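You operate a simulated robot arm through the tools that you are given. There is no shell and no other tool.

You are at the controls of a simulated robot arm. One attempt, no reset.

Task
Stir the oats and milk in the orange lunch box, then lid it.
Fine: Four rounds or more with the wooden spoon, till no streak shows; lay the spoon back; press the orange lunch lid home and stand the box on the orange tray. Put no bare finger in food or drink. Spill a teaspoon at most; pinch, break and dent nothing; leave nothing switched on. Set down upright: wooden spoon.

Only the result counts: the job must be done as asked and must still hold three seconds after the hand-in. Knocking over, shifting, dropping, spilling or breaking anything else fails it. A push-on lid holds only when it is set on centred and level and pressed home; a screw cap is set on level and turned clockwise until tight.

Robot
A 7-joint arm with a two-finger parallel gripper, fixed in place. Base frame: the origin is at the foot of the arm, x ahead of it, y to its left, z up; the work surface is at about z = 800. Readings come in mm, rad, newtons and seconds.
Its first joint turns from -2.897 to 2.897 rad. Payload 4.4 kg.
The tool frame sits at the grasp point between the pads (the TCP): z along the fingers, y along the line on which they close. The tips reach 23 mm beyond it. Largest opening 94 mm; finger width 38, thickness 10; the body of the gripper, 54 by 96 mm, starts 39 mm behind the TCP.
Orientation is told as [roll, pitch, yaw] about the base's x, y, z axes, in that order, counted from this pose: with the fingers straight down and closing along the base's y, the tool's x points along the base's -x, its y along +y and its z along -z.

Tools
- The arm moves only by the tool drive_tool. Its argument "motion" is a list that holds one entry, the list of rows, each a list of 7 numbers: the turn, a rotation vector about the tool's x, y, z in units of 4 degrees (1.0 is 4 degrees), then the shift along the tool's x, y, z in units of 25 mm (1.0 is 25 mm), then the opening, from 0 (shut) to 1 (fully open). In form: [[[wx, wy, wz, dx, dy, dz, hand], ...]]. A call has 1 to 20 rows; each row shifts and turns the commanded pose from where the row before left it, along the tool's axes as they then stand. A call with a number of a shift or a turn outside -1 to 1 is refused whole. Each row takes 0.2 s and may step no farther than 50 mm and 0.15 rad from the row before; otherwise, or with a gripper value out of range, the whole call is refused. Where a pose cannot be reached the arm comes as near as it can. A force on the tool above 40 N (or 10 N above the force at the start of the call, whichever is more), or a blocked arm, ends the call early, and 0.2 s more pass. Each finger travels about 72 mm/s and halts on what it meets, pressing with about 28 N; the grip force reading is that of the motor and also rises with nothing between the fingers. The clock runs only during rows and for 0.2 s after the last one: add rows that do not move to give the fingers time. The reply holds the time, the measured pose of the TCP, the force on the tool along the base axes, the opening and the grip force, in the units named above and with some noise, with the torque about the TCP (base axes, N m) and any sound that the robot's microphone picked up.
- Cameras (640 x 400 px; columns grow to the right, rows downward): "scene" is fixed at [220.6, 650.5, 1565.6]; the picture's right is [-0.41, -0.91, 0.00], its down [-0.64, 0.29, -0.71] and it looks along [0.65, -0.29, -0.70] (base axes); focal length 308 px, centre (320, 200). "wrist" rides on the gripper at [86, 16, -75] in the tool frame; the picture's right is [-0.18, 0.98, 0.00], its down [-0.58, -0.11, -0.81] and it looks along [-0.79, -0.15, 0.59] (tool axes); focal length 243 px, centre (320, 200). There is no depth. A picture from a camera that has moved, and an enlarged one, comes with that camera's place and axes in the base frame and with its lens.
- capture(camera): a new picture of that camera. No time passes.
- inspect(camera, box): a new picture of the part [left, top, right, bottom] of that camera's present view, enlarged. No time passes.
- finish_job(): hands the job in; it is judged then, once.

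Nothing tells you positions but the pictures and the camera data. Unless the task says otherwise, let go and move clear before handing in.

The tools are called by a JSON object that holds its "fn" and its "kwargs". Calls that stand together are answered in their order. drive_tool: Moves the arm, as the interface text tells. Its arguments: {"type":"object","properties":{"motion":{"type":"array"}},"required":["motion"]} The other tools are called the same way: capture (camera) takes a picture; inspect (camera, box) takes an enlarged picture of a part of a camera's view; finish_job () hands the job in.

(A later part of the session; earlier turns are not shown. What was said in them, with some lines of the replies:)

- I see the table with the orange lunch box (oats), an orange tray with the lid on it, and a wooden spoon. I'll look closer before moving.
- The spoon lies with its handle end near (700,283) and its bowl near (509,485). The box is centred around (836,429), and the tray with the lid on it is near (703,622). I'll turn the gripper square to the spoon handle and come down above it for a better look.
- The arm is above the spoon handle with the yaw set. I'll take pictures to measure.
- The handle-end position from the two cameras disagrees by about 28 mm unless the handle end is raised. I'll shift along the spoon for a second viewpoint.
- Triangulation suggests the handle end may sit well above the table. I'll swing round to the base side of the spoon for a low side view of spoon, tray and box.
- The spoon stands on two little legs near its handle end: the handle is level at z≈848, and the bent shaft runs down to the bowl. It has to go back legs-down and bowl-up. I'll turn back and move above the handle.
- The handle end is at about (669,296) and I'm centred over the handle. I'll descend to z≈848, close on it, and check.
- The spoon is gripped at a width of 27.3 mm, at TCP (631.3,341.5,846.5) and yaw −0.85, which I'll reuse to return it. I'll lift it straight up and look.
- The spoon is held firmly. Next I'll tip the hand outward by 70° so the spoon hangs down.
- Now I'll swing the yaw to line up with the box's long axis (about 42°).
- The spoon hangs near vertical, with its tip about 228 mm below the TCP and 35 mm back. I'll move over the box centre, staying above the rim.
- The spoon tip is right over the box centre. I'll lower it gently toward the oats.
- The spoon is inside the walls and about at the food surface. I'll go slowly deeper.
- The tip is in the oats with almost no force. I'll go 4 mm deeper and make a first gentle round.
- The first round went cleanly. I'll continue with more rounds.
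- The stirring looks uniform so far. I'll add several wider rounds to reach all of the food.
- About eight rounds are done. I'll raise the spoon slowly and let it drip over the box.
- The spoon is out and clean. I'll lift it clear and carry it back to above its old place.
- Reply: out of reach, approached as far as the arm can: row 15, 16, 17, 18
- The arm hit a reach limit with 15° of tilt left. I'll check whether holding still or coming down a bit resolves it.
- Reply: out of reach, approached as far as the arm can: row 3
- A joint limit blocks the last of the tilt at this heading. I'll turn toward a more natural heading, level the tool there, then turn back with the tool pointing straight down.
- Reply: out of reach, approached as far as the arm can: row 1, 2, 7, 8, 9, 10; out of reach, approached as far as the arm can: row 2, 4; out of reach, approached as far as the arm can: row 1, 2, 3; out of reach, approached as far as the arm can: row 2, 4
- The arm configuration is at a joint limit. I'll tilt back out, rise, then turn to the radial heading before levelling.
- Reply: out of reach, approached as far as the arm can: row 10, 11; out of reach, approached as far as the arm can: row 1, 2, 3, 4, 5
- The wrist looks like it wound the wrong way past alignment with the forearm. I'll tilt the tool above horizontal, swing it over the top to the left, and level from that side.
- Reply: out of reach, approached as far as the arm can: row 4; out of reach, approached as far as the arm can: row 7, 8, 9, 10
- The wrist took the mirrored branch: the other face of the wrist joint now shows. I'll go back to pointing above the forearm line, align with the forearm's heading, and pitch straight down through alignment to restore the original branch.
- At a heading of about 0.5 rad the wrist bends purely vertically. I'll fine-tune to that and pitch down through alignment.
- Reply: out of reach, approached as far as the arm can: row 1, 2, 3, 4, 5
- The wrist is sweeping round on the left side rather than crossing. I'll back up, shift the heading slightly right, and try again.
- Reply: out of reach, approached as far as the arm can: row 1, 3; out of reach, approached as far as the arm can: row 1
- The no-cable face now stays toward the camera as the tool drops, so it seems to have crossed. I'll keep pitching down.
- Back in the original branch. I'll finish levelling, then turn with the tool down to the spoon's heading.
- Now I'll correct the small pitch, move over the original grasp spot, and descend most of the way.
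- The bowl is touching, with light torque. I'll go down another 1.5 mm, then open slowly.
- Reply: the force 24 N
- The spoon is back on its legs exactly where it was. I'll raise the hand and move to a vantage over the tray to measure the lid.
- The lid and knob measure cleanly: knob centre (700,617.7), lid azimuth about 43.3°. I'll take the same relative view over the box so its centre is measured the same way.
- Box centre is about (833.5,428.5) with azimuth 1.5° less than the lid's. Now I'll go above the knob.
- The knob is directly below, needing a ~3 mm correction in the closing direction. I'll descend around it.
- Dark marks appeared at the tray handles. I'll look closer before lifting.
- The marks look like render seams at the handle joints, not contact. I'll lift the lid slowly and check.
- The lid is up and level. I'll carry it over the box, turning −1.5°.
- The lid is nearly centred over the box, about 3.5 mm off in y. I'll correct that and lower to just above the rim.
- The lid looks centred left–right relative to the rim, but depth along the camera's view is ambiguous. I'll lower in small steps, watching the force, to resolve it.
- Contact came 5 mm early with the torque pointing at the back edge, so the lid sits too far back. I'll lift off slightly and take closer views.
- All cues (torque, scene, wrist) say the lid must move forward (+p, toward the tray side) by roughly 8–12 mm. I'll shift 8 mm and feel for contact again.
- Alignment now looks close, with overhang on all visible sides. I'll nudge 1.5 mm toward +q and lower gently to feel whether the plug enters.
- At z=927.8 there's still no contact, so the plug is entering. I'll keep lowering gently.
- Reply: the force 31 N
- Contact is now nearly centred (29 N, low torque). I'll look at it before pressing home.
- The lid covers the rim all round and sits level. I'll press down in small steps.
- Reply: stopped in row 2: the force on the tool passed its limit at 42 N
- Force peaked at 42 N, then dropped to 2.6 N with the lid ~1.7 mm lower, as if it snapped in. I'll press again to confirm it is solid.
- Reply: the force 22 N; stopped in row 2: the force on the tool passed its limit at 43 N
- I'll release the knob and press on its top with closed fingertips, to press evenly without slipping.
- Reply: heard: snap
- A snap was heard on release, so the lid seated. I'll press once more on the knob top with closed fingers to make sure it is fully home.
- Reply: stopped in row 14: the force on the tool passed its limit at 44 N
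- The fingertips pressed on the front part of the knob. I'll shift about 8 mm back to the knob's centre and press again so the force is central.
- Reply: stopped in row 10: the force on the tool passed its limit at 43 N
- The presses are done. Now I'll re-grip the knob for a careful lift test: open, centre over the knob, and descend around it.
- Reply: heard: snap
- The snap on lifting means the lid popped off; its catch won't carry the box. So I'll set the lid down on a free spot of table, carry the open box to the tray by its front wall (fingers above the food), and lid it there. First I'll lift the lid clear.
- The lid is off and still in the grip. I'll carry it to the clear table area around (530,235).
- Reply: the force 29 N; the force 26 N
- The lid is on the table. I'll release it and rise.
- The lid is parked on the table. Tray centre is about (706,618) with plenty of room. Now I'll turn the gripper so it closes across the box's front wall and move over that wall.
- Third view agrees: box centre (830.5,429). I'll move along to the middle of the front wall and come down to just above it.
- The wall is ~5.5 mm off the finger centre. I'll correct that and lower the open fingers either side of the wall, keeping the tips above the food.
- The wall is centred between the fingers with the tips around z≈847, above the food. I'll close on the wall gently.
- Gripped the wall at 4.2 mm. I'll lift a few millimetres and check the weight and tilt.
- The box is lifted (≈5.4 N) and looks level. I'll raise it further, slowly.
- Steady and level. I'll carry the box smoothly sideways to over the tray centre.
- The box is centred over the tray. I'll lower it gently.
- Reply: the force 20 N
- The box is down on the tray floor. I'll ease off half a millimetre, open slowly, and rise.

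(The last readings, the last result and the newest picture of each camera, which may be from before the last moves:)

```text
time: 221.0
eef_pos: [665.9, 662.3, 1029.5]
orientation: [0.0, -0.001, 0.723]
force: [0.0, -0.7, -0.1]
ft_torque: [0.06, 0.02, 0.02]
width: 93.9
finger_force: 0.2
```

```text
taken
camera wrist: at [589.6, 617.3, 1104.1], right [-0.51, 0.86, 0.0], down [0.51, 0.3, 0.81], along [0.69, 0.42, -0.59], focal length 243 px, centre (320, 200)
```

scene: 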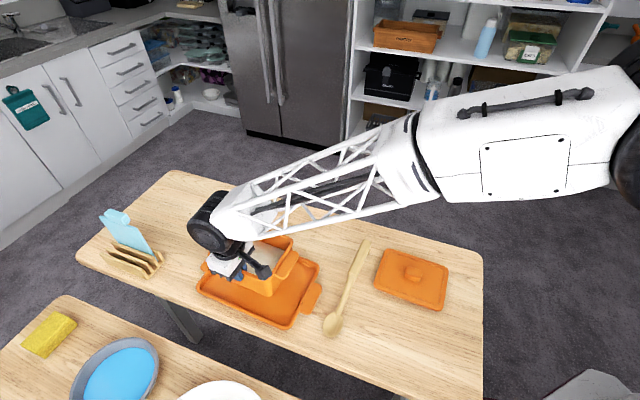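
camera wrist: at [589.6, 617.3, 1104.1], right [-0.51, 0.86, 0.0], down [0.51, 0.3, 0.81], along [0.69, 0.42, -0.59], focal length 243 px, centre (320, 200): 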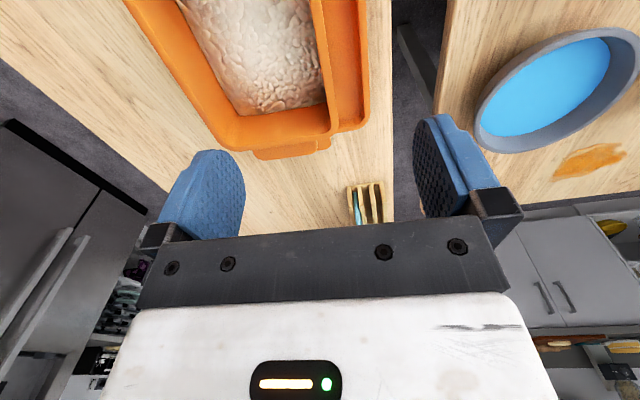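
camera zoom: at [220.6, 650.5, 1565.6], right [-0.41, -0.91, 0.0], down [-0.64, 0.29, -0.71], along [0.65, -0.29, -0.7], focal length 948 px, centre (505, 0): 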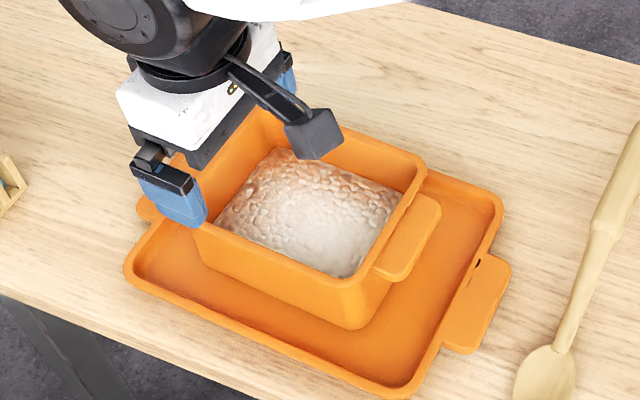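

The box stands flat on the tray with the food undisturbed. I'll turn back and measure the box's new position from the same relative view as before, then fetch the lid.

{"fn": "drive_tool", "kwargs": {"motion": [[[0, 0, 0.992, 0, 0, -0.2, 1], [0, 0, 0.992, 0, 0, -0.2, 1], [0, 0, 0.992, 0, 0, -0.2, 1], [0, 0, 0.992, 0, 0, -0.2, 1], [0, 0, 0.992, 0, 0, -0.2, 1], [0, 0, 0.992, 0, 0, -0.2, 1], [0, 0, 0.992, 0, 0, -0.2, 1], [0, 0, 0.992, 0, 0, -0.2, 1], [0, 0, 0.992, 0, 0, -0.2, 1], [0, 0, 0.992, 0, 0, -0.2, 1], [0, 0, 0.992, 0, 0, -0.2, 1], [0, 0, 0.992, 0, 0, -0.2, 1], [0, 0, 0.992, 0, 0, -0.2, 1], [0, 0, 0.992, 0, 0, -0.2, 1], [0, 0, 0.992, 0, 0, -0.2, 1], [0, 0, 0.992, 0, 0, -0.2, 1], [0, 0, 0.992, 0, 0, -0.1, 1], [0, 0, 0.992, 0, 0, 0, 1], [0, 0, 0.992, 0, 0, 0, 1], [0, 0, 0.992, 0, 0, 0, 1]]]}}

{"fn": "drive_tool", "kwargs": {"motion": [[[0, 0, 0.992, 0, 0, 0, 1], [0, 0, 0.992, 0, 0, 0, 1], [0, 0, 0, 0.78, 0, 0, 1], [0, 0, 0, 0.78, 0, 0, 1], [0, 0, 0, 0, 0, 0, 1]]]}}

{"fn": "inspect", "kwargs": {"camera": "wrist", "box": [190, 0, 490, 180]}}

```text
time: 225.2
eef_pos: [666.1, 665.2, 1108.9]
orientation: [0.002, 0.0, -0.661]
force: [0.3, -1.0, 0.2]
ft_torque: [-0.02, 0.01, 0.0]
width: 93.9
finger_force: 0.0
```

```text
time: 226.4
eef_pos: [639.7, 691.6, 1109.0]
orientation: [0.002, 0.001, -0.801]
force: [0.0, 0.0, 1.2]
ft_torque: [-0.01, -0.01, 0.01]
width: 94.0
finger_force: 0.0
```

```text
2.13 times, centred on (340, 90) of wrist
camera zoom: at [589.7, 764.4, 1185.2], right [0.83, 0.55, 0.0], down [0.33, -0.49, 0.81], along [0.45, -0.67, -0.59], focal length 518 px, centre (277, 435)
```

zoom: 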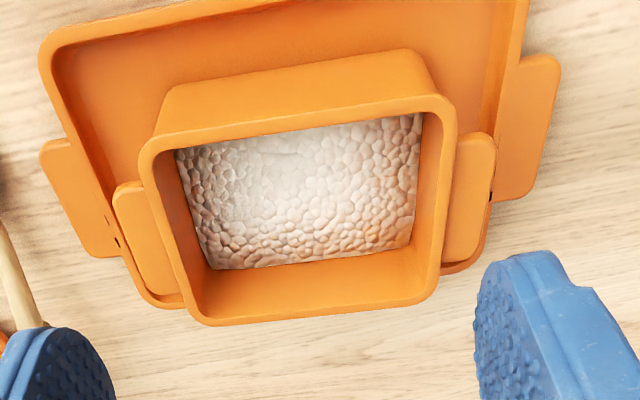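

The box moved by (−124.8,+187.9), so the lid seat should now be near TCP (702,618). Next I'll get the lid.

{"fn": "drive_tool", "kwargs": {"motion": [[[0, 0, 0, -0.59, -0.934, 0, 1], [0, 0, 0, -0.59, -0.934, 0, 1], [0, 0, 0, -0.59, -0.934, 0, 1], [0, 0, 0, -0.59, -0.934, 0, 1], [0, 0, 0, -0.59, -0.934, 0, 1], [0, 0, 0, -0.59, -0.934, 0, 1], [0, 0, 0, -0.59, -0.934, 0, 1], [0, 0, 0, -0.59, -0.934, 0, 1], [0, 0, 0, -0.59, -0.934, 0, 1], [0, 0, 0, -0.59, -0.934, 0, 1], [0, 0, 0, -0.59, -0.934, 0, 1], [0, 0, 0, -0.59, -0.934, 0, 1], [0, 0, 0, -0.59, -0.934, 0, 1], [0, 0, 0, -0.59, -0.934, 0, 1], [0, 0, 0, -0.59, -0.934, 0, 1], [0, 0, 0, -0.59, -0.934, 0, 1], [0, 0, 0, -0.59, -0.934, 0, 1], [0, 0, 0.57, 0, 0, 0.8, 1], [0, 0, 0, 0, 0, 1, 1], [0, 0, 0, 0, 0, 1, 1]]]}}

{"fn": "drive_tool", "kwargs": {"motion": [[[0, 0, 0, 0, 0, 1, 1], [0, 0, 0, 0, 0, 1, 1], [0, 0, 0, 0, 0, 1, 1], [0, 0, 0, 0, 0, 0, 1]]]}}

{"fn": "capture", "kwargs": {"camera": "wrist"}}

{"fn": "inspect", "kwargs": {"camera": "scene", "box": [340, 200, 500, 340]}}

```text
time: 230.6
eef_pos: [530.0, 231.8, 1042.4]
orientation: [0.002, 0.001, -0.84]
force: [-0.4, 0.2, 0.3]
ft_torque: [0.02, -0.01, -0.03]
width: 93.9
finger_force: 0.0
```

```text
time: 231.6
eef_pos: [528.0, 233.8, 964.8]
orientation: [0.002, 0.002, -0.841]
force: [-0.6, -0.7, -0.1]
ft_torque: [0.01, 0.01, -0.02]
width: 93.8
finger_force: 0.0
```

```text
taken
camera wrist: at [481.2, 309.0, 1039.5], right [0.85, 0.52, 0.0], down [0.31, -0.51, 0.81], along [0.42, -0.69, -0.59], focal length 243 px, centre (320, 200)
```

wrist: 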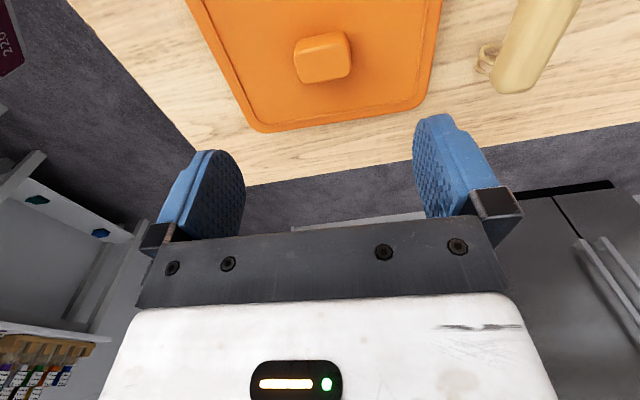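

```text
2.86 times, centred on (420, 270) of scene
camera zoom: at [220.6, 650.5, 1565.6], right [-0.41, -0.91, 0.0], down [-0.64, 0.29, -0.71], along [0.65, -0.29, -0.7], focal length 880 px, centre (34, 0)
```

zoom: 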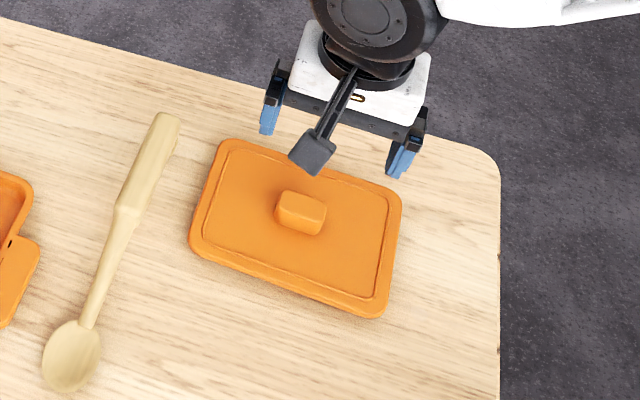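

Knob is centred within 2 mm. I'll descend and grip the lid again.

{"fn": "drive_tool", "kwargs": {"motion": [[[0, 0, 0, -0.06, 0.06, 0.7, 1], [0, 0, 0, 0, 0, 1, 1], [0, 0, 0, 0, 0, 1, 1], [0, 0, 0, 0, 0, 1, 1], [0, 0, 0, 0, 0, 0.6, 1], [0, 0, 0, 0, 0, 0.36, 1], [0, 0, 0, 0, 0, 0, 1]]]}}

{"fn": "drive_tool", "kwargs": {"motion": [[[0, 0, 0, 0, 0, 0, 0.7], [0, 0, 0, 0, 0, 0, 0.6], [0, 0, 0, 0, 0, 0, 0.5], [0, 0, 0, 0, 0, 0, 0.45], [0, 0, 0, 0, 0, 0, 0.2], [0, 0, 0, 0, 0, 0, 0], [0, 0, 0, 0, 0, 0, 0]]]}}

{"fn": "capture", "kwargs": {"camera": "wrist"}}

```text
time: 233.2
eef_pos: [532.3, 234.2, 849.9]
orientation: [0.002, 0.0, -0.839]
force: [0.3, 0.4, -0.6]
ft_torque: [-0.01, 0.02, 0.01]
width: 94.2
finger_force: 0.1
```

```text
time: 234.8
eef_pos: [531.0, 235.8, 849.5]
orientation: [0.001, 0.0, -0.838]
force: [-0.2, 0.3, 1.0]
ft_torque: [-0.01, 0.02, 0.02]
width: 43.5
finger_force: 27.6
```

```text
taken
camera wrist: at [484.5, 309.7, 925.0], right [0.85, 0.52, 0.0], down [0.31, -0.51, 0.81], along [0.42, -0.69, -0.59], focal length 243 px, centre (320, 200)
```

wrist: 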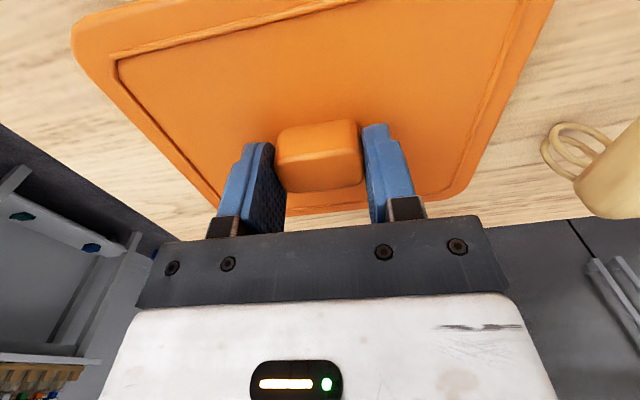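

Gripped. I'll lift and carry the lid over the box on the tray.

{"fn": "drive_tool", "kwargs": {"motion": [[[0, 0, 0, 0, 0, -0.3, 0], [0, 0, 0, 0, 0, -0.7, 0], [0, 0, 0, 0, 0, -1, 0], [0, 0, 0, 0, 0, -1, 0], [0, 0, 0, 0, 0, -1, 0], [0, 0, 0, 0, 0, -1, 0], [0, 0, 0, 0, 0, -1, 0], [0, 0, 0.04, 0, 0, 0, 0]]]}}

{"fn": "drive_tool", "kwargs": {"motion": [[[0, 0, 0, 0.402, 0.908, 0, 0], [0, 0, 0, 0.402, 0.908, 0, 0], [0, 0, 0, 0.402, 0.908, 0, 0], [0, 0, 0, 0.402, 0.908, 0, 0], [0, 0, 0, 0.402, 0.908, 0, 0], [0, 0, 0, 0.402, 0.908, 0, 0], [0, 0, 0, 0.402, 0.908, 0, 0], [0, 0, 0, 0.402, 0.908, 0, 0], [0, 0, 0, 0.402, 0.908, 0, 0], [0, 0, 0, 0.402, 0.908, 0, 0], [0, 0, 0, 0.402, 0.908, 0, 0], [0, 0, 0, 0.402, 0.908, 0, 0], [0, 0, 0, 0.402, 0.908, 0, 0], [0, 0, 0, 0.402, 0.908, 0, 0], [0, 0, 0, 0.402, 0.908, 0, 0], [0, 0, 0, 0.402, 0.908, 0, 0], [0, 0, 0, 0.402, 0.908, 0, 0], [0, 0, 0, 0, 0, 0, 0], [0, 0, 0, 0, 0, 0, 0]]]}}

{"fn": "capture", "kwargs": {"camera": "wrist"}}

{"fn": "inspect", "kwargs": {"camera": "scene", "box": [170, 180, 340, 330]}}

```text
time: 236.6
eef_pos: [531.6, 236.2, 1001.2]
orientation: [0.002, -0.001, -0.842]
force: [-0.4, -0.6, -0.8]
ft_torque: [0.02, 0.0, -0.03]
width: 43.6
finger_force: 28.3
```

```text
time: 240.6
eef_pos: [706.0, 619.5, 1000.3]
orientation: [0.001, 0.001, -0.84]
force: [0.4, 0.3, -0.1]
ft_torque: [0.01, -0.01, 0.01]
width: 43.9
finger_force: 28.8
```

```text
taken
camera wrist: at [659.6, 694.9, 1075.0], right [0.86, 0.52, 0.0], down [0.31, -0.51, 0.81], along [0.42, -0.69, -0.59], focal length 243 px, centre (320, 200)
```

wrist: 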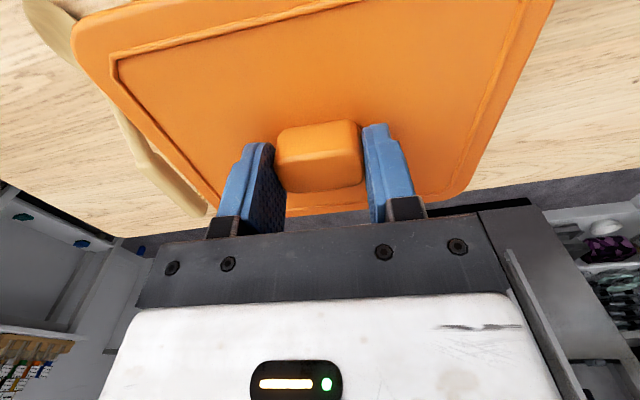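

```text
2.67 times, centred on (255, 255) of scene
camera zoom: at [220.6, 650.5, 1565.6], right [-0.41, -0.91, 0.0], down [-0.64, 0.29, -0.71], along [0.65, -0.29, -0.7], focal length 822 px, centre (493, 53)
```

zoom: 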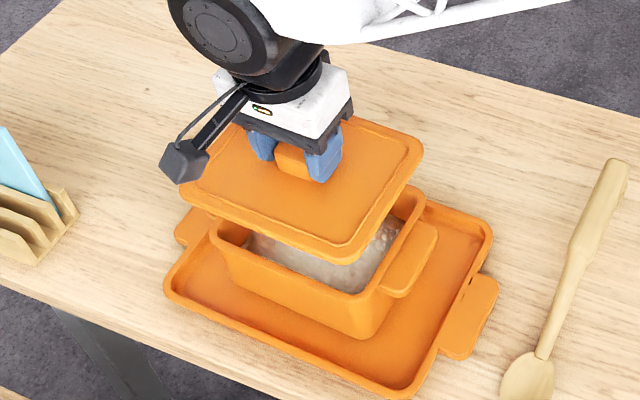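

{"fn": "drive_tool", "kwargs": {"motion": [[[0, 0, 0, 0.053, -0.07, 0.3, 0], [0, 0, 0, 0, 0, 0.6, 0], [0, 0, 0, 0, 0, 0.6, 0], [0, 0, 0, 0, 0, 0.5, 0], [0, 0, 0, 0, 0, 0.3, 0], [0, 0, 0, 0, 0, 0, 0], [0, 0, 0, 0, 0, 0, 0]]]}}

{"fn": "inspect", "kwargs": {"camera": "wrist", "box": [0, 0, 640, 200]}}

{"fn": "inspect", "kwargs": {"camera": "scene", "box": [200, 210, 300, 300]}}

```text
time: 242.2
eef_pos: [702.6, 620.2, 941.9]
orientation: [0.002, 0.0, -0.843]
force: [0.3, -0.6, -1.5]
ft_torque: [-0.01, -0.01, -0.01]
width: 43.4
finger_force: 28.1
```

```text
1.00 times, centred on (320, 100) of wrist (not enlarged: the box is as wide or as high as the picture)
camera zoom: at [655.9, 694.2, 1017.0], right [0.86, 0.52, 0.0], down [0.31, -0.51, 0.81], along [0.42, -0.69, -0.59], focal length 243 px, centre (320, 300)
```

zoom: 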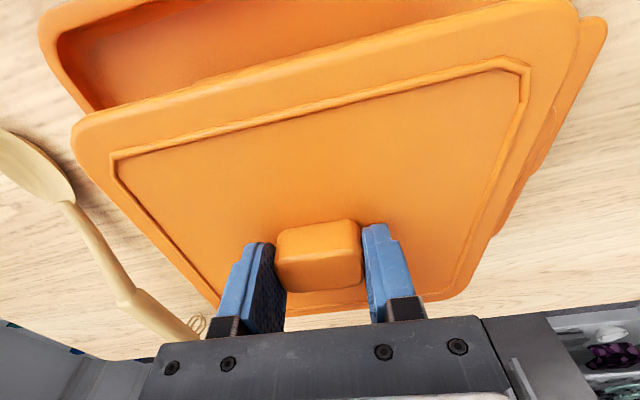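

```text
4.44 times, centred on (250, 255) of scene
camera zoom: at [220.6, 650.5, 1565.6], right [-0.41, -0.91, 0.0], down [-0.64, 0.29, -0.71], along [0.65, -0.29, -0.7], focal length 1370 px, centre (631, -44)
```

zoom: 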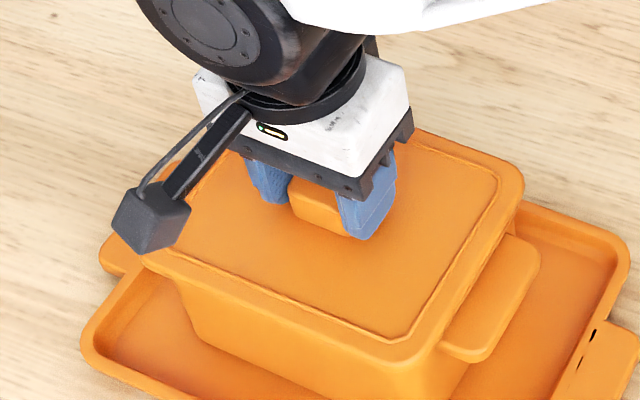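

{"fn": "drive_tool", "kwargs": {"motion": [[[0, 0, 0, -0.025, 0.058, 0, 0], [0, 0, 0, 0, 0, 0.1, 0], [0, 0, 0, 0, 0, 0.1, 0], [0, 0, 0, 0, 0, 0.06, 0], [0, 0, 0, 0, 0, 0, 0]]]}}

{"fn": "drive_tool", "kwargs": {"motion": [[[0, 0, 0, 0, 0, 0.06, 0], [0, 0, 0, 0, 0, 0.04, 0], [0, 0, 0, 0, 0, 0, 0]]]}}

{"fn": "capture", "kwargs": {"camera": "wrist"}}

```text
time: 243.4
eef_pos: [703.3, 620.8, 935.9]
orientation: [0.003, 0.0, -0.842]
force: [2.6, -0.7, 0.9]
ft_torque: [0.03, -0.05, -0.03]
width: 43.4
finger_force: 28.0
```

```text
time: 244.2
eef_pos: [704.7, 620.3, 932.2]
orientation: [0.002, 0.0, -0.841]
force: [1.5, -2.3, -0.6]
ft_torque: [-0.06, -0.04, 0.01]
width: 43.6
finger_force: 28.4
```

```text
taken
camera wrist: at [657.8, 695.1, 1007.2], right [0.86, 0.52, 0.0], down [0.31, -0.51, 0.81], along [0.42, -0.69, -0.59], focal length 243 px, centre (320, 200)
```

wrist: 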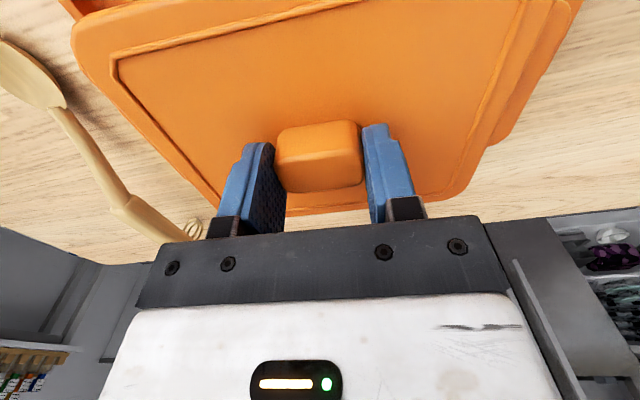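

The plug is entering with only slight side forces. I'll continue down.

{"fn": "drive_tool", "kwargs": {"motion": [[[0, 0, 0, 0, 0, 0.06, 0], [0, 0, 0, 0, 0, 0.04, 0], [0, 0, 0, 0, 0, 0, 0]]]}}

{"fn": "drive_tool", "kwargs": {"motion": [[[0, 0, 0, 0, 0, 0.06, 0], [0, 0, 0, 0, 0, 0.04, 0], [0, 0, 0, 0, 0, 0, 0]]]}}

{"fn": "inspect", "kwargs": {"camera": "scene", "box": [200, 210, 300, 300]}}

```text
time: 245.0
eef_pos: [704.6, 619.6, 929.9]
orientation: [0.002, -0.001, -0.842]
force: [1.6, 1.6, 0.9]
ft_torque: [0.03, -0.06, -0.02]
width: 43.2
finger_force: 27.6
```

```text
time: 245.8
eef_pos: [705.0, 619.0, 928.4]
orientation: [0.001, 0.001, -0.841]
force: [0.1, 0.3, 1.1]
ft_torque: [-0.05, 0.21, 0.02]
width: 43.5
finger_force: 27.9
```

```text
4.44 times, centred on (250, 255) of scene
camera zoom: at [220.6, 650.5, 1565.6], right [-0.41, -0.91, 0.0], down [-0.64, 0.29, -0.71], along [0.65, -0.29, -0.7], focal length 1370 px, centre (631, -44)
```

zoom: 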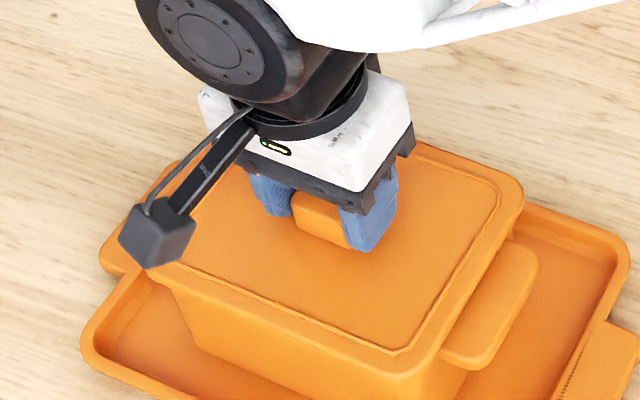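

{"fn": "drive_tool", "kwargs": {"motion": [[[0, 0, 0, 0, 0, 0.06, 0], [0, 0, 0, 0, 0, 0, 0]]]}}

{"fn": "drive_tool", "kwargs": {"motion": [[[0, 0, 0, 0, 0, 0.05, 0], [0, 0, 0, 0, 0, 0, 0]]]}}

{"fn": "capture", "kwargs": {"camera": "wrist"}}

```text
time: 246.4
eef_pos: [703.5, 620.1, 928.1]
orientation: [0.004, 0.0, -0.841]
force: [-1.5, -3.4, 16.1]
ft_torque: [-0.09, 0.16, 0.02]
width: 43.3
finger_force: 28.3
```

```text
time: 247.0
eef_pos: [704.5, 620.6, 926.3]
orientation: [0.004, -0.001, -0.841]
force: [0.7, -1.6, 28.4]
ft_torque: [-0.03, 0.04, 0.03]
width: 43.7
finger_force: 27.8
```

```text
taken
camera wrist: at [657.7, 695.4, 1001.1], right [0.86, 0.52, 0.0], down [0.3, -0.51, 0.81], along [0.42, -0.69, -0.59], focal length 243 px, centre (320, 200)
```

wrist: 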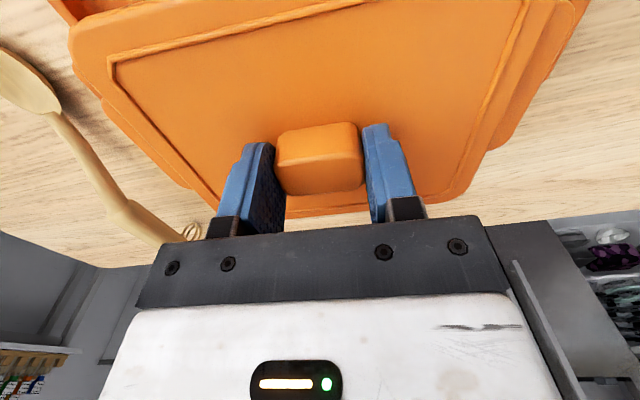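

Centred contact at 28 N with almost no torque. I'll press further until it snaps.

{"fn": "drive_tool", "kwargs": {"motion": [[[0, 0, 0, 0, 0, 0.03, 0], [0, 0, 0, 0, 0, 0.02, 0], [0, 0, 0, 0, 0, 0.02, 0], [0, 0, 0, 0, 0, 0.02, 0], [0, 0, 0, 0, 0, 0, 0]]]}}

{"fn": "drive_tool", "kwargs": {"motion": [[[0, 0, 0, 0, 0, 0.04, 0], [0, 0, 0, 0, 0, 0.03, 0], [0, 0, 0, 0, 0, 0.03, 0], [0, 0, 0, 0, 0, 0.03, 0]]]}}

```text
time: 248.2
eef_pos: [704.6, 619.5, 923.3]
orientation: [0.001, 0.001, -0.84]
force: [0.4, 8.8, 27.2]
ft_torque: [0.15, 0.0, 0.02]
width: 43.5
finger_force: 28.1
```

```text
time: 249.3
eef_pos: [704.5, 618.9, 922.0]
orientation: [0.004, -0.001, -0.84]
force: [0.7, 0.5, 4.3]
ft_torque: [-0.25, 0.3, -0.02]
width: 43.4
finger_force: 27.8
stopped in row 4: the force on the tool passed its limit at 41 N (the readings are from after the stop); the commanded pose is now the measured one
```

{"fn": "drive_tool", "kwargs": {"motion": [[[0, 0, 0, 0, 0, 0, 0.5], [0, 0, 0, 0, 0, 0, 0.6], [0, 0, 0, 0, 0, 0, 0.8], [0, 0, 0, 0, 0, 0, 0.8]]]}}

{"fn": "inspect", "kwargs": {"camera": "scene", "box": [200, 210, 300, 300]}}

```text
time: 250.3
eef_pos: [703.7, 619.2, 923.1]
orientation: [0.003, 0.001, -0.841]
force: [3.3, 1.4, 10.9]
ft_torque: [-0.26, 0.31, -0.01]
width: 74.3
finger_force: 0.0
```

```text
4.44 times, centred on (250, 255) of scene
camera zoom: at [220.6, 650.5, 1565.6], right [-0.41, -0.91, 0.0], down [-0.64, 0.29, -0.71], along [0.65, -0.29, -0.7], focal length 1370 px, centre (631, -44)
```

zoom: 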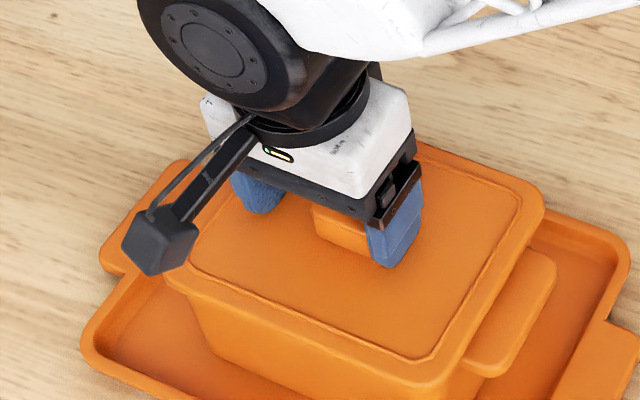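

The open fingertips are resting on the lid and dragged it slightly. I'll rise straight up and look.

{"fn": "drive_tool", "kwargs": {"motion": [[[0, 0, 0, 0, 0, -0.2, 0.8], [0, 0, 0, 0, 0, -0.6, 0.8], [0, 0, 0, 0, 0, -1, 0.8], [0, 0, 0, 0, 0, -1, 0.8], [0, 0, 0, 0, 0, -1, 0.8], [0, 0, 0, 0, 0, 0, 0.8]]]}}

{"fn": "inspect", "kwargs": {"camera": "scene", "box": [190, 200, 320, 320]}}

{"fn": "capture", "kwargs": {"camera": "wrist"}}

```text
time: 251.7
eef_pos: [704.0, 620.5, 1016.3]
orientation: [0.003, 0.0, -0.841]
force: [-0.1, 0.3, -0.6]
ft_torque: [0.04, 0.01, 0.01]
width: 75.2
finger_force: 0.1
heard: snap
```

```text
3.33 times, centred on (255, 260) of scene
camera zoom: at [220.6, 650.5, 1565.6], right [-0.41, -0.91, 0.0], down [-0.64, 0.29, -0.71], along [0.65, -0.29, -0.7], focal length 1027 px, centre (537, 0)
```

zoom: 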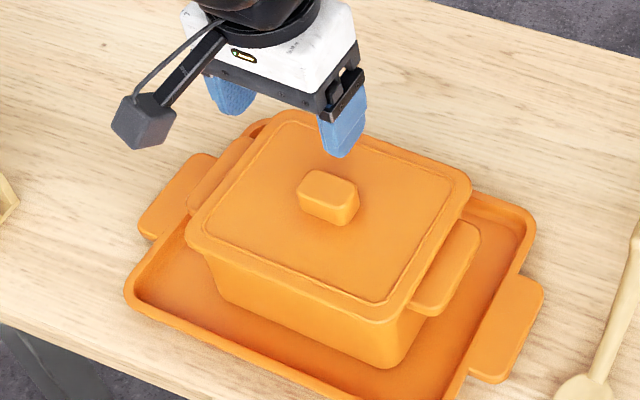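

```text
taken
camera wrist: at [656.7, 694.7, 1091.9], right [0.86, 0.52, 0.0], down [0.3, -0.51, 0.81], along [0.42, -0.69, -0.59], focal length 243 px, centre (320, 200)
```

wrist: 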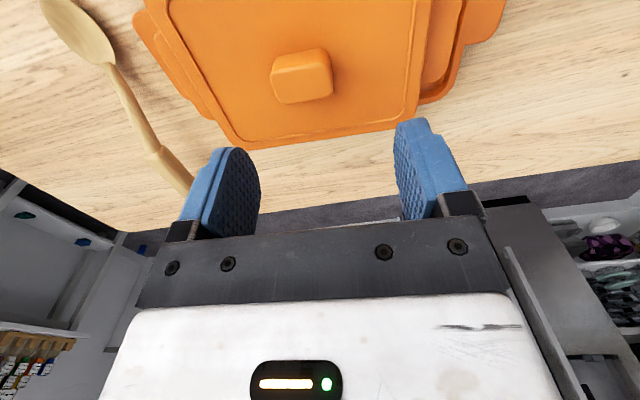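

A snap again as the load came off. I'll check how the lid is seated.

{"fn": "inspect", "kwargs": {"camera": "scene", "box": [205, 225, 285, 290]}}

{"fn": "inspect", "kwargs": {"camera": "scene", "box": [235, 240, 295, 290]}}

{"fn": "inspect", "kwargs": {"camera": "wrist", "box": [120, 0, 520, 160]}}

```text
6.15 times, centred on (245, 258) of scene
camera zoom: at [220.6, 650.5, 1565.6], right [-0.41, -0.91, 0.0], down [-0.64, 0.29, -0.71], along [0.65, -0.29, -0.7], focal length 1896 px, centre (782, -154)
```

zoom: 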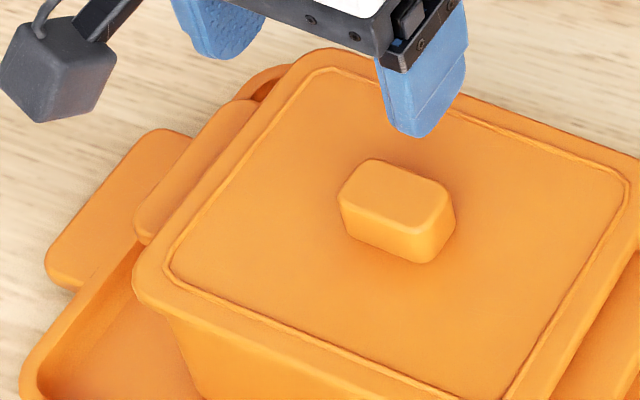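

```text
8.00 times, centred on (265, 265) of scene
camera zoom: at [220.6, 650.5, 1565.6], right [-0.41, -0.91, 0.0], down [-0.64, 0.29, -0.71], along [0.65, -0.29, -0.7], focal length 2465 px, centre (760, -320)
```

zoom: 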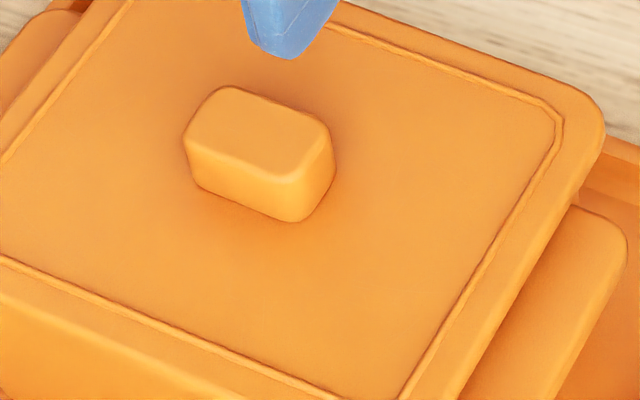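

```text
1.60 times, centred on (320, 80) of wrist
camera zoom: at [656.7, 694.7, 1091.9], right [0.86, 0.52, 0.0], down [0.3, -0.51, 0.81], along [0.42, -0.69, -0.59], focal length 388 px, centre (320, 392)
```

zoom: 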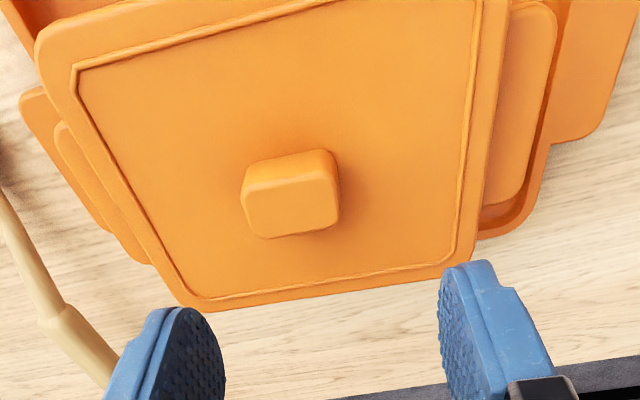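

The lid appears seated and moved together with the box (still well inside the tray). To be certain it's home, I'll press again on the knob's centre with closed fingers, which avoids any dragging.

{"fn": "drive_tool", "kwargs": {"motion": [[[0, 0, 0, -0.04, -0.48, 0, 0.4], [0, 0, 0, 0, 0, 0, 0], [0, 0, 0, 0, 0, 0, 0], [0, 0, 0, 0, 0, 0, 0], [0, 0, 0, 0, 0, 0, 0], [0, 0, 0, 0, 0, 0.8, 0], [0, 0, 0, 0, 0, 0.8, 0], [0, 0, 0, 0, 0, 0.5, 0], [0, 0, 0, 0, 0, 0.2, 0], [0, 0, 0, 0, 0, 0, 0]]]}}

{"fn": "capture", "kwargs": {"camera": "wrist"}}

{"fn": "inspect", "kwargs": {"camera": "scene", "box": [215, 220, 295, 285]}}

```text
time: 253.9
eef_pos: [695.1, 610.8, 957.5]
orientation: [0.004, -0.001, -0.841]
force: [0.3, -0.1, 0.3]
ft_torque: [0.01, 0.01, -0.03]
width: 0.0
finger_force: 27.8
```

```text
taken
camera wrist: at [648.4, 685.9, 1033.5], right [0.86, 0.52, 0.0], down [0.3, -0.51, 0.81], along [0.42, -0.69, -0.59], focal length 243 px, centre (320, 200)
```

wrist: 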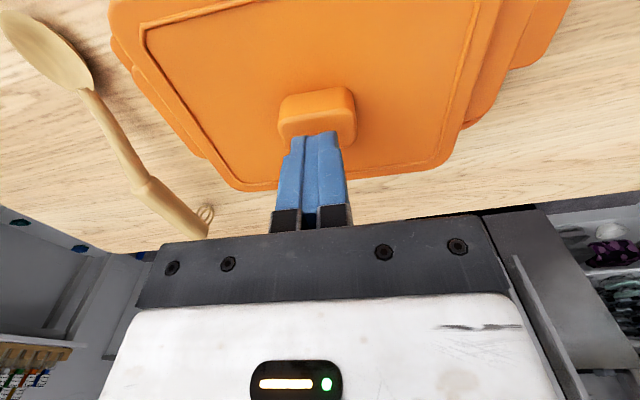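

```text
6.15 times, centred on (255, 252) of scene
camera zoom: at [220.6, 650.5, 1565.6], right [-0.41, -0.91, 0.0], down [-0.64, 0.29, -0.71], along [0.65, -0.29, -0.7], focal length 1896 px, centre (720, -123)
```

zoom: 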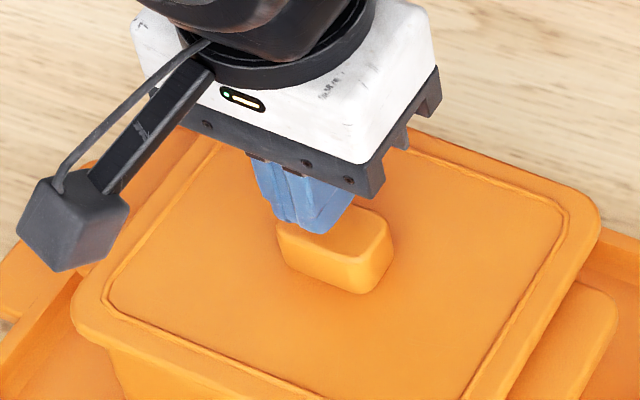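

{"fn": "drive_tool", "kwargs": {"motion": [[[0, 0, 0, 0, 0, 0.2, 0], [0, 0, 0, 0, 0, 0.1, 0], [0, 0, 0, 0, 0, 0.06, 0], [0, 0, 0, 0, 0, 0, 0]]]}}

{"fn": "drive_tool", "kwargs": {"motion": [[[0, 0, 0, 0, 0, 0.06, 0], [0, 0, 0, 0, 0, 0, 0]]]}}

{"fn": "drive_tool", "kwargs": {"motion": [[[0, 0, 0, 0, 0, 0.06, 0], [0, 0, 0, 0, 0, 0, 0]]]}}

```text
time: 254.9
eef_pos: [697.0, 609.3, 949.6]
orientation: [0.003, 0.001, -0.842]
force: [-0.1, -0.2, -1.1]
ft_torque: [0.01, 0.0, 0.02]
width: 0.2
finger_force: 28.3
```

```text
time: 255.5
eef_pos: [694.9, 610.9, 948.3]
orientation: [0.004, 0.001, -0.84]
force: [-0.2, 0.2, -0.9]
ft_torque: [0.02, -0.01, 0.01]
width: 0.0
finger_force: 27.9
```

```text
time: 256.1
eef_pos: [694.9, 611.3, 947.1]
orientation: [0.005, 0.001, -0.842]
force: [0.0, 1.0, -0.1]
ft_torque: [0.02, -0.02, -0.03]
width: 0.1
finger_force: 27.9
```

{"fn": "drive_tool", "kwargs": {"motion": [[[0, 0, 0, 0, 0, 0.06, 0], [0, 0, 0, 0, 0, 0, 0]]]}}

{"fn": "drive_tool", "kwargs": {"motion": [[[0, 0, 0, 0, 0, 0.06, 0], [0, 0, 0, 0, 0, 0, 0]]]}}

{"fn": "inspect", "kwargs": {"camera": "scene", "box": [215, 220, 295, 285]}}

```text
time: 256.7
eef_pos: [695.3, 611.2, 946.7]
orientation: [0.003, -0.001, -0.842]
force: [-2.3, 1.9, 5.8]
ft_torque: [0.01, 0.06, -0.03]
width: 0.1
finger_force: 27.7
```

```text
time: 257.3
eef_pos: [695.7, 611.1, 945.2]
orientation: [0.005, 0.0, -0.842]
force: [-7.9, 0.7, 23.4]
ft_torque: [0.01, 0.18, 0.05]
width: 0.0
finger_force: 27.6
```

```text
6.15 times, centred on (255, 252) of scene
camera zoom: at [220.6, 650.5, 1565.6], right [-0.41, -0.91, 0.0], down [-0.64, 0.29, -0.71], along [0.65, -0.29, -0.7], focal length 1896 px, centre (720, -123)
```

zoom: 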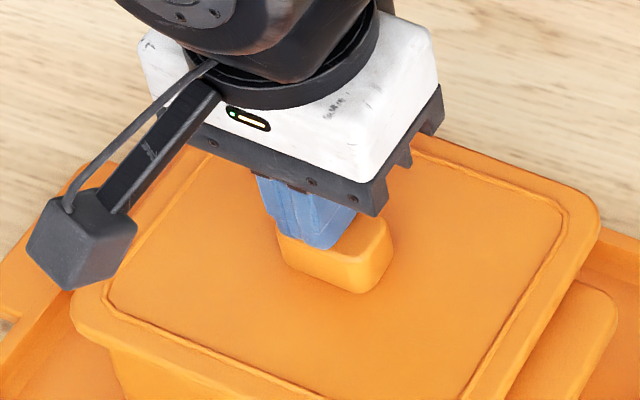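

On the knob with 23 N. I'll press to the limit, then ease off and listen.

{"fn": "drive_tool", "kwargs": {"motion": [[[0, 0, 0, 0, 0, 0.04, 0], [0, 0, 0, 0, 0, 0.03, 0], [0, 0, 0, 0, 0, 0.03, 0], [0, 0, 0, 0, 0, 0.03, 0]]]}}

{"fn": "drive_tool", "kwargs": {"motion": [[[0, 0, 0, 0, 0, -0.1, 0], [0, 0, 0, 0, 0, -0.2, 0], [0, 0, 0, 0, 0, -0.4, 0], [0, 0, 0, 0, 0, 0, 0], [0, 0, 0, 0, 0, 0, 0]]]}}

{"fn": "inspect", "kwargs": {"camera": "scene", "box": [205, 220, 305, 300]}}

```text
time: 257.9
eef_pos: [696.5, 611.1, 945.9]
orientation: [0.009, 0.001, -0.84]
force: [1.6, 0.9, 4.8]
ft_torque: [0.0, -0.05, 0.0]
width: 0.0
finger_force: 28.3
stopped in row 2: the force on the tool passed its limit at 42 N (the readings are from after the stop); the commanded pose is now the measured one
```

```text
time: 259.1
eef_pos: [696.6, 612.2, 964.0]
orientation: [0.007, 0.0, -0.841]
force: [0.7, -0.4, 0.9]
ft_torque: [0.0, 0.01, -0.03]
width: 0.0
finger_force: 28.3
```

```text
5.00 times, centred on (255, 260) of scene
camera zoom: at [220.6, 650.5, 1565.6], right [-0.41, -0.91, 0.0], down [-0.64, 0.29, -0.71], along [0.65, -0.29, -0.7], focal length 1541 px, centre (645, -100)
```

zoom: 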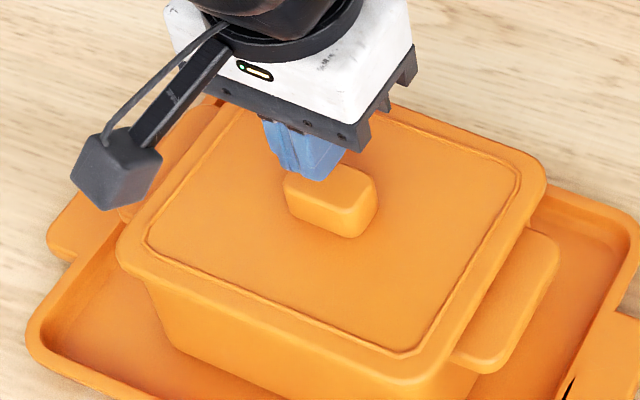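

No further movement or sound, and the knob top is at exactly the height it was in the earlier seated state, so the lid is home. I'll move clear and do a final check.

{"fn": "drive_tool", "kwargs": {"motion": [[[0, 0, 0, 0, 0, -1, 0], [0, 0, 0, 0, 0, -1, 0], [0, 0, 0, 0, 0, -1, 0.2], [0, 0, 0, 0, 0, -1, 0.5], [0, 0, 0, 0, 0, -1, 0.5], [0, 0, 0, 0, 0, -1, 0.5], [0, 0, 0, -0.5, -0.9, -0.5, 0.5], [0, 0, 0, -0.5, -0.9, 0, 0.5], [0, 0, 0, -0.5, -0.9, 0, 0.5], [0, 0, 0, -0.5, -0.9, 0, 0.5], [0, 0, 0, -0.5, -0.9, 0, 0.5], [0, 0, 0, -0.5, -0.9, 0, 0.5], [0, 0, 0, -0.5, -0.9, 0, 0.5], [0, 0, 0, -0.5, -0.9, 0, 0.5], [0, 0, 0, -0.5, -0.9, 0, 0.5], [0, 0, 0, -0.5, -0.9, 0, 0.5], [0, 0, 0, 0, 0, 0, 0.5]]]}}

{"fn": "capture", "kwargs": {"camera": "scene"}}

{"fn": "inspect", "kwargs": {"camera": "scene", "box": [190, 200, 390, 345]}}

{"fn": "inspect", "kwargs": {"camera": "scene", "box": [195, 220, 325, 330]}}

```text
time: 262.7
eef_pos: [612.3, 368.5, 1124.1]
orientation: [0.007, 0.001, -0.842]
force: [0.0, -0.1, 0.7]
ft_torque: [0.0, 0.01, 0.0]
width: 47.2
finger_force: 0.1
```

```text
taken
```

scene: 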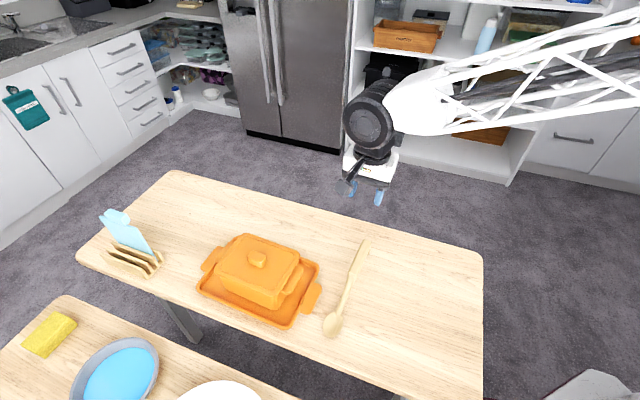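

```text
2.76 times, centred on (290, 272) of scene
camera zoom: at [220.6, 650.5, 1565.6], right [-0.41, -0.91, 0.0], down [-0.64, 0.29, -0.71], along [0.65, -0.29, -0.7], focal length 850 px, centre (403, 0)
```

zoom: 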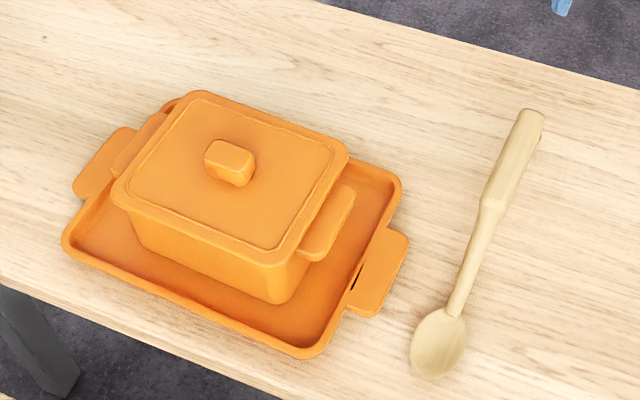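

```text
3.64 times, centred on (260, 275) of scene
camera zoom: at [220.6, 650.5, 1565.6], right [-0.41, -0.91, 0.0], down [-0.64, 0.29, -0.71], along [0.65, -0.29, -0.7], focal length 1121 px, centre (538, -73)
```

zoom: 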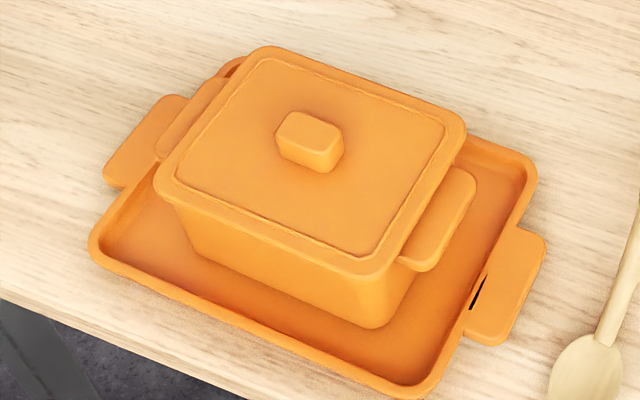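

The lid is seated level on the box, the box stands flat on the orange tray, the spoon is back on its legs with bowl up, and the arm is clear. Handing in.

{"fn": "finish_job", "kwargs": {}}

```text
The job is handed in.
```

The job is handed in: the oats are stirred, the lid is pressed on, and the box stands on the orange tray. I have no result from the judging.

- **Stirring:** I did about eight rounds with the wooden spoon. The pictures showed no clear streak, but the food's texture barely changed between them, so I can't prove it was fully mixed.
- **Spoon:** It is back at its original spot, standing on its two legs with the bowl facing up.
- **Lid:** I first put it on at the box's old place, but it popped off when I tried to lift the box by the knob. I set it on the table, carried the open box to the tray by its front wall, then put the lid on there and pressed it to about 42 N. A snap was heard, and its height matches the earlier seated state. I did not pull on it again to test that it holds.
- **Box on the tray:** While I was letting go of the lid, a fingertip dragged the box about 13 mm. It is still inside the tray, and the tray did not move.
- **Fingers and spills:** Nothing spilled in any picture. By my height estimate, the finger inside the box stayed about 15 mm above the food while I carried it.

Dark marks came and went at the tray handle joints in the pictures, and one still shows. I took them for a display fault rather than damage, but I could not confirm that.
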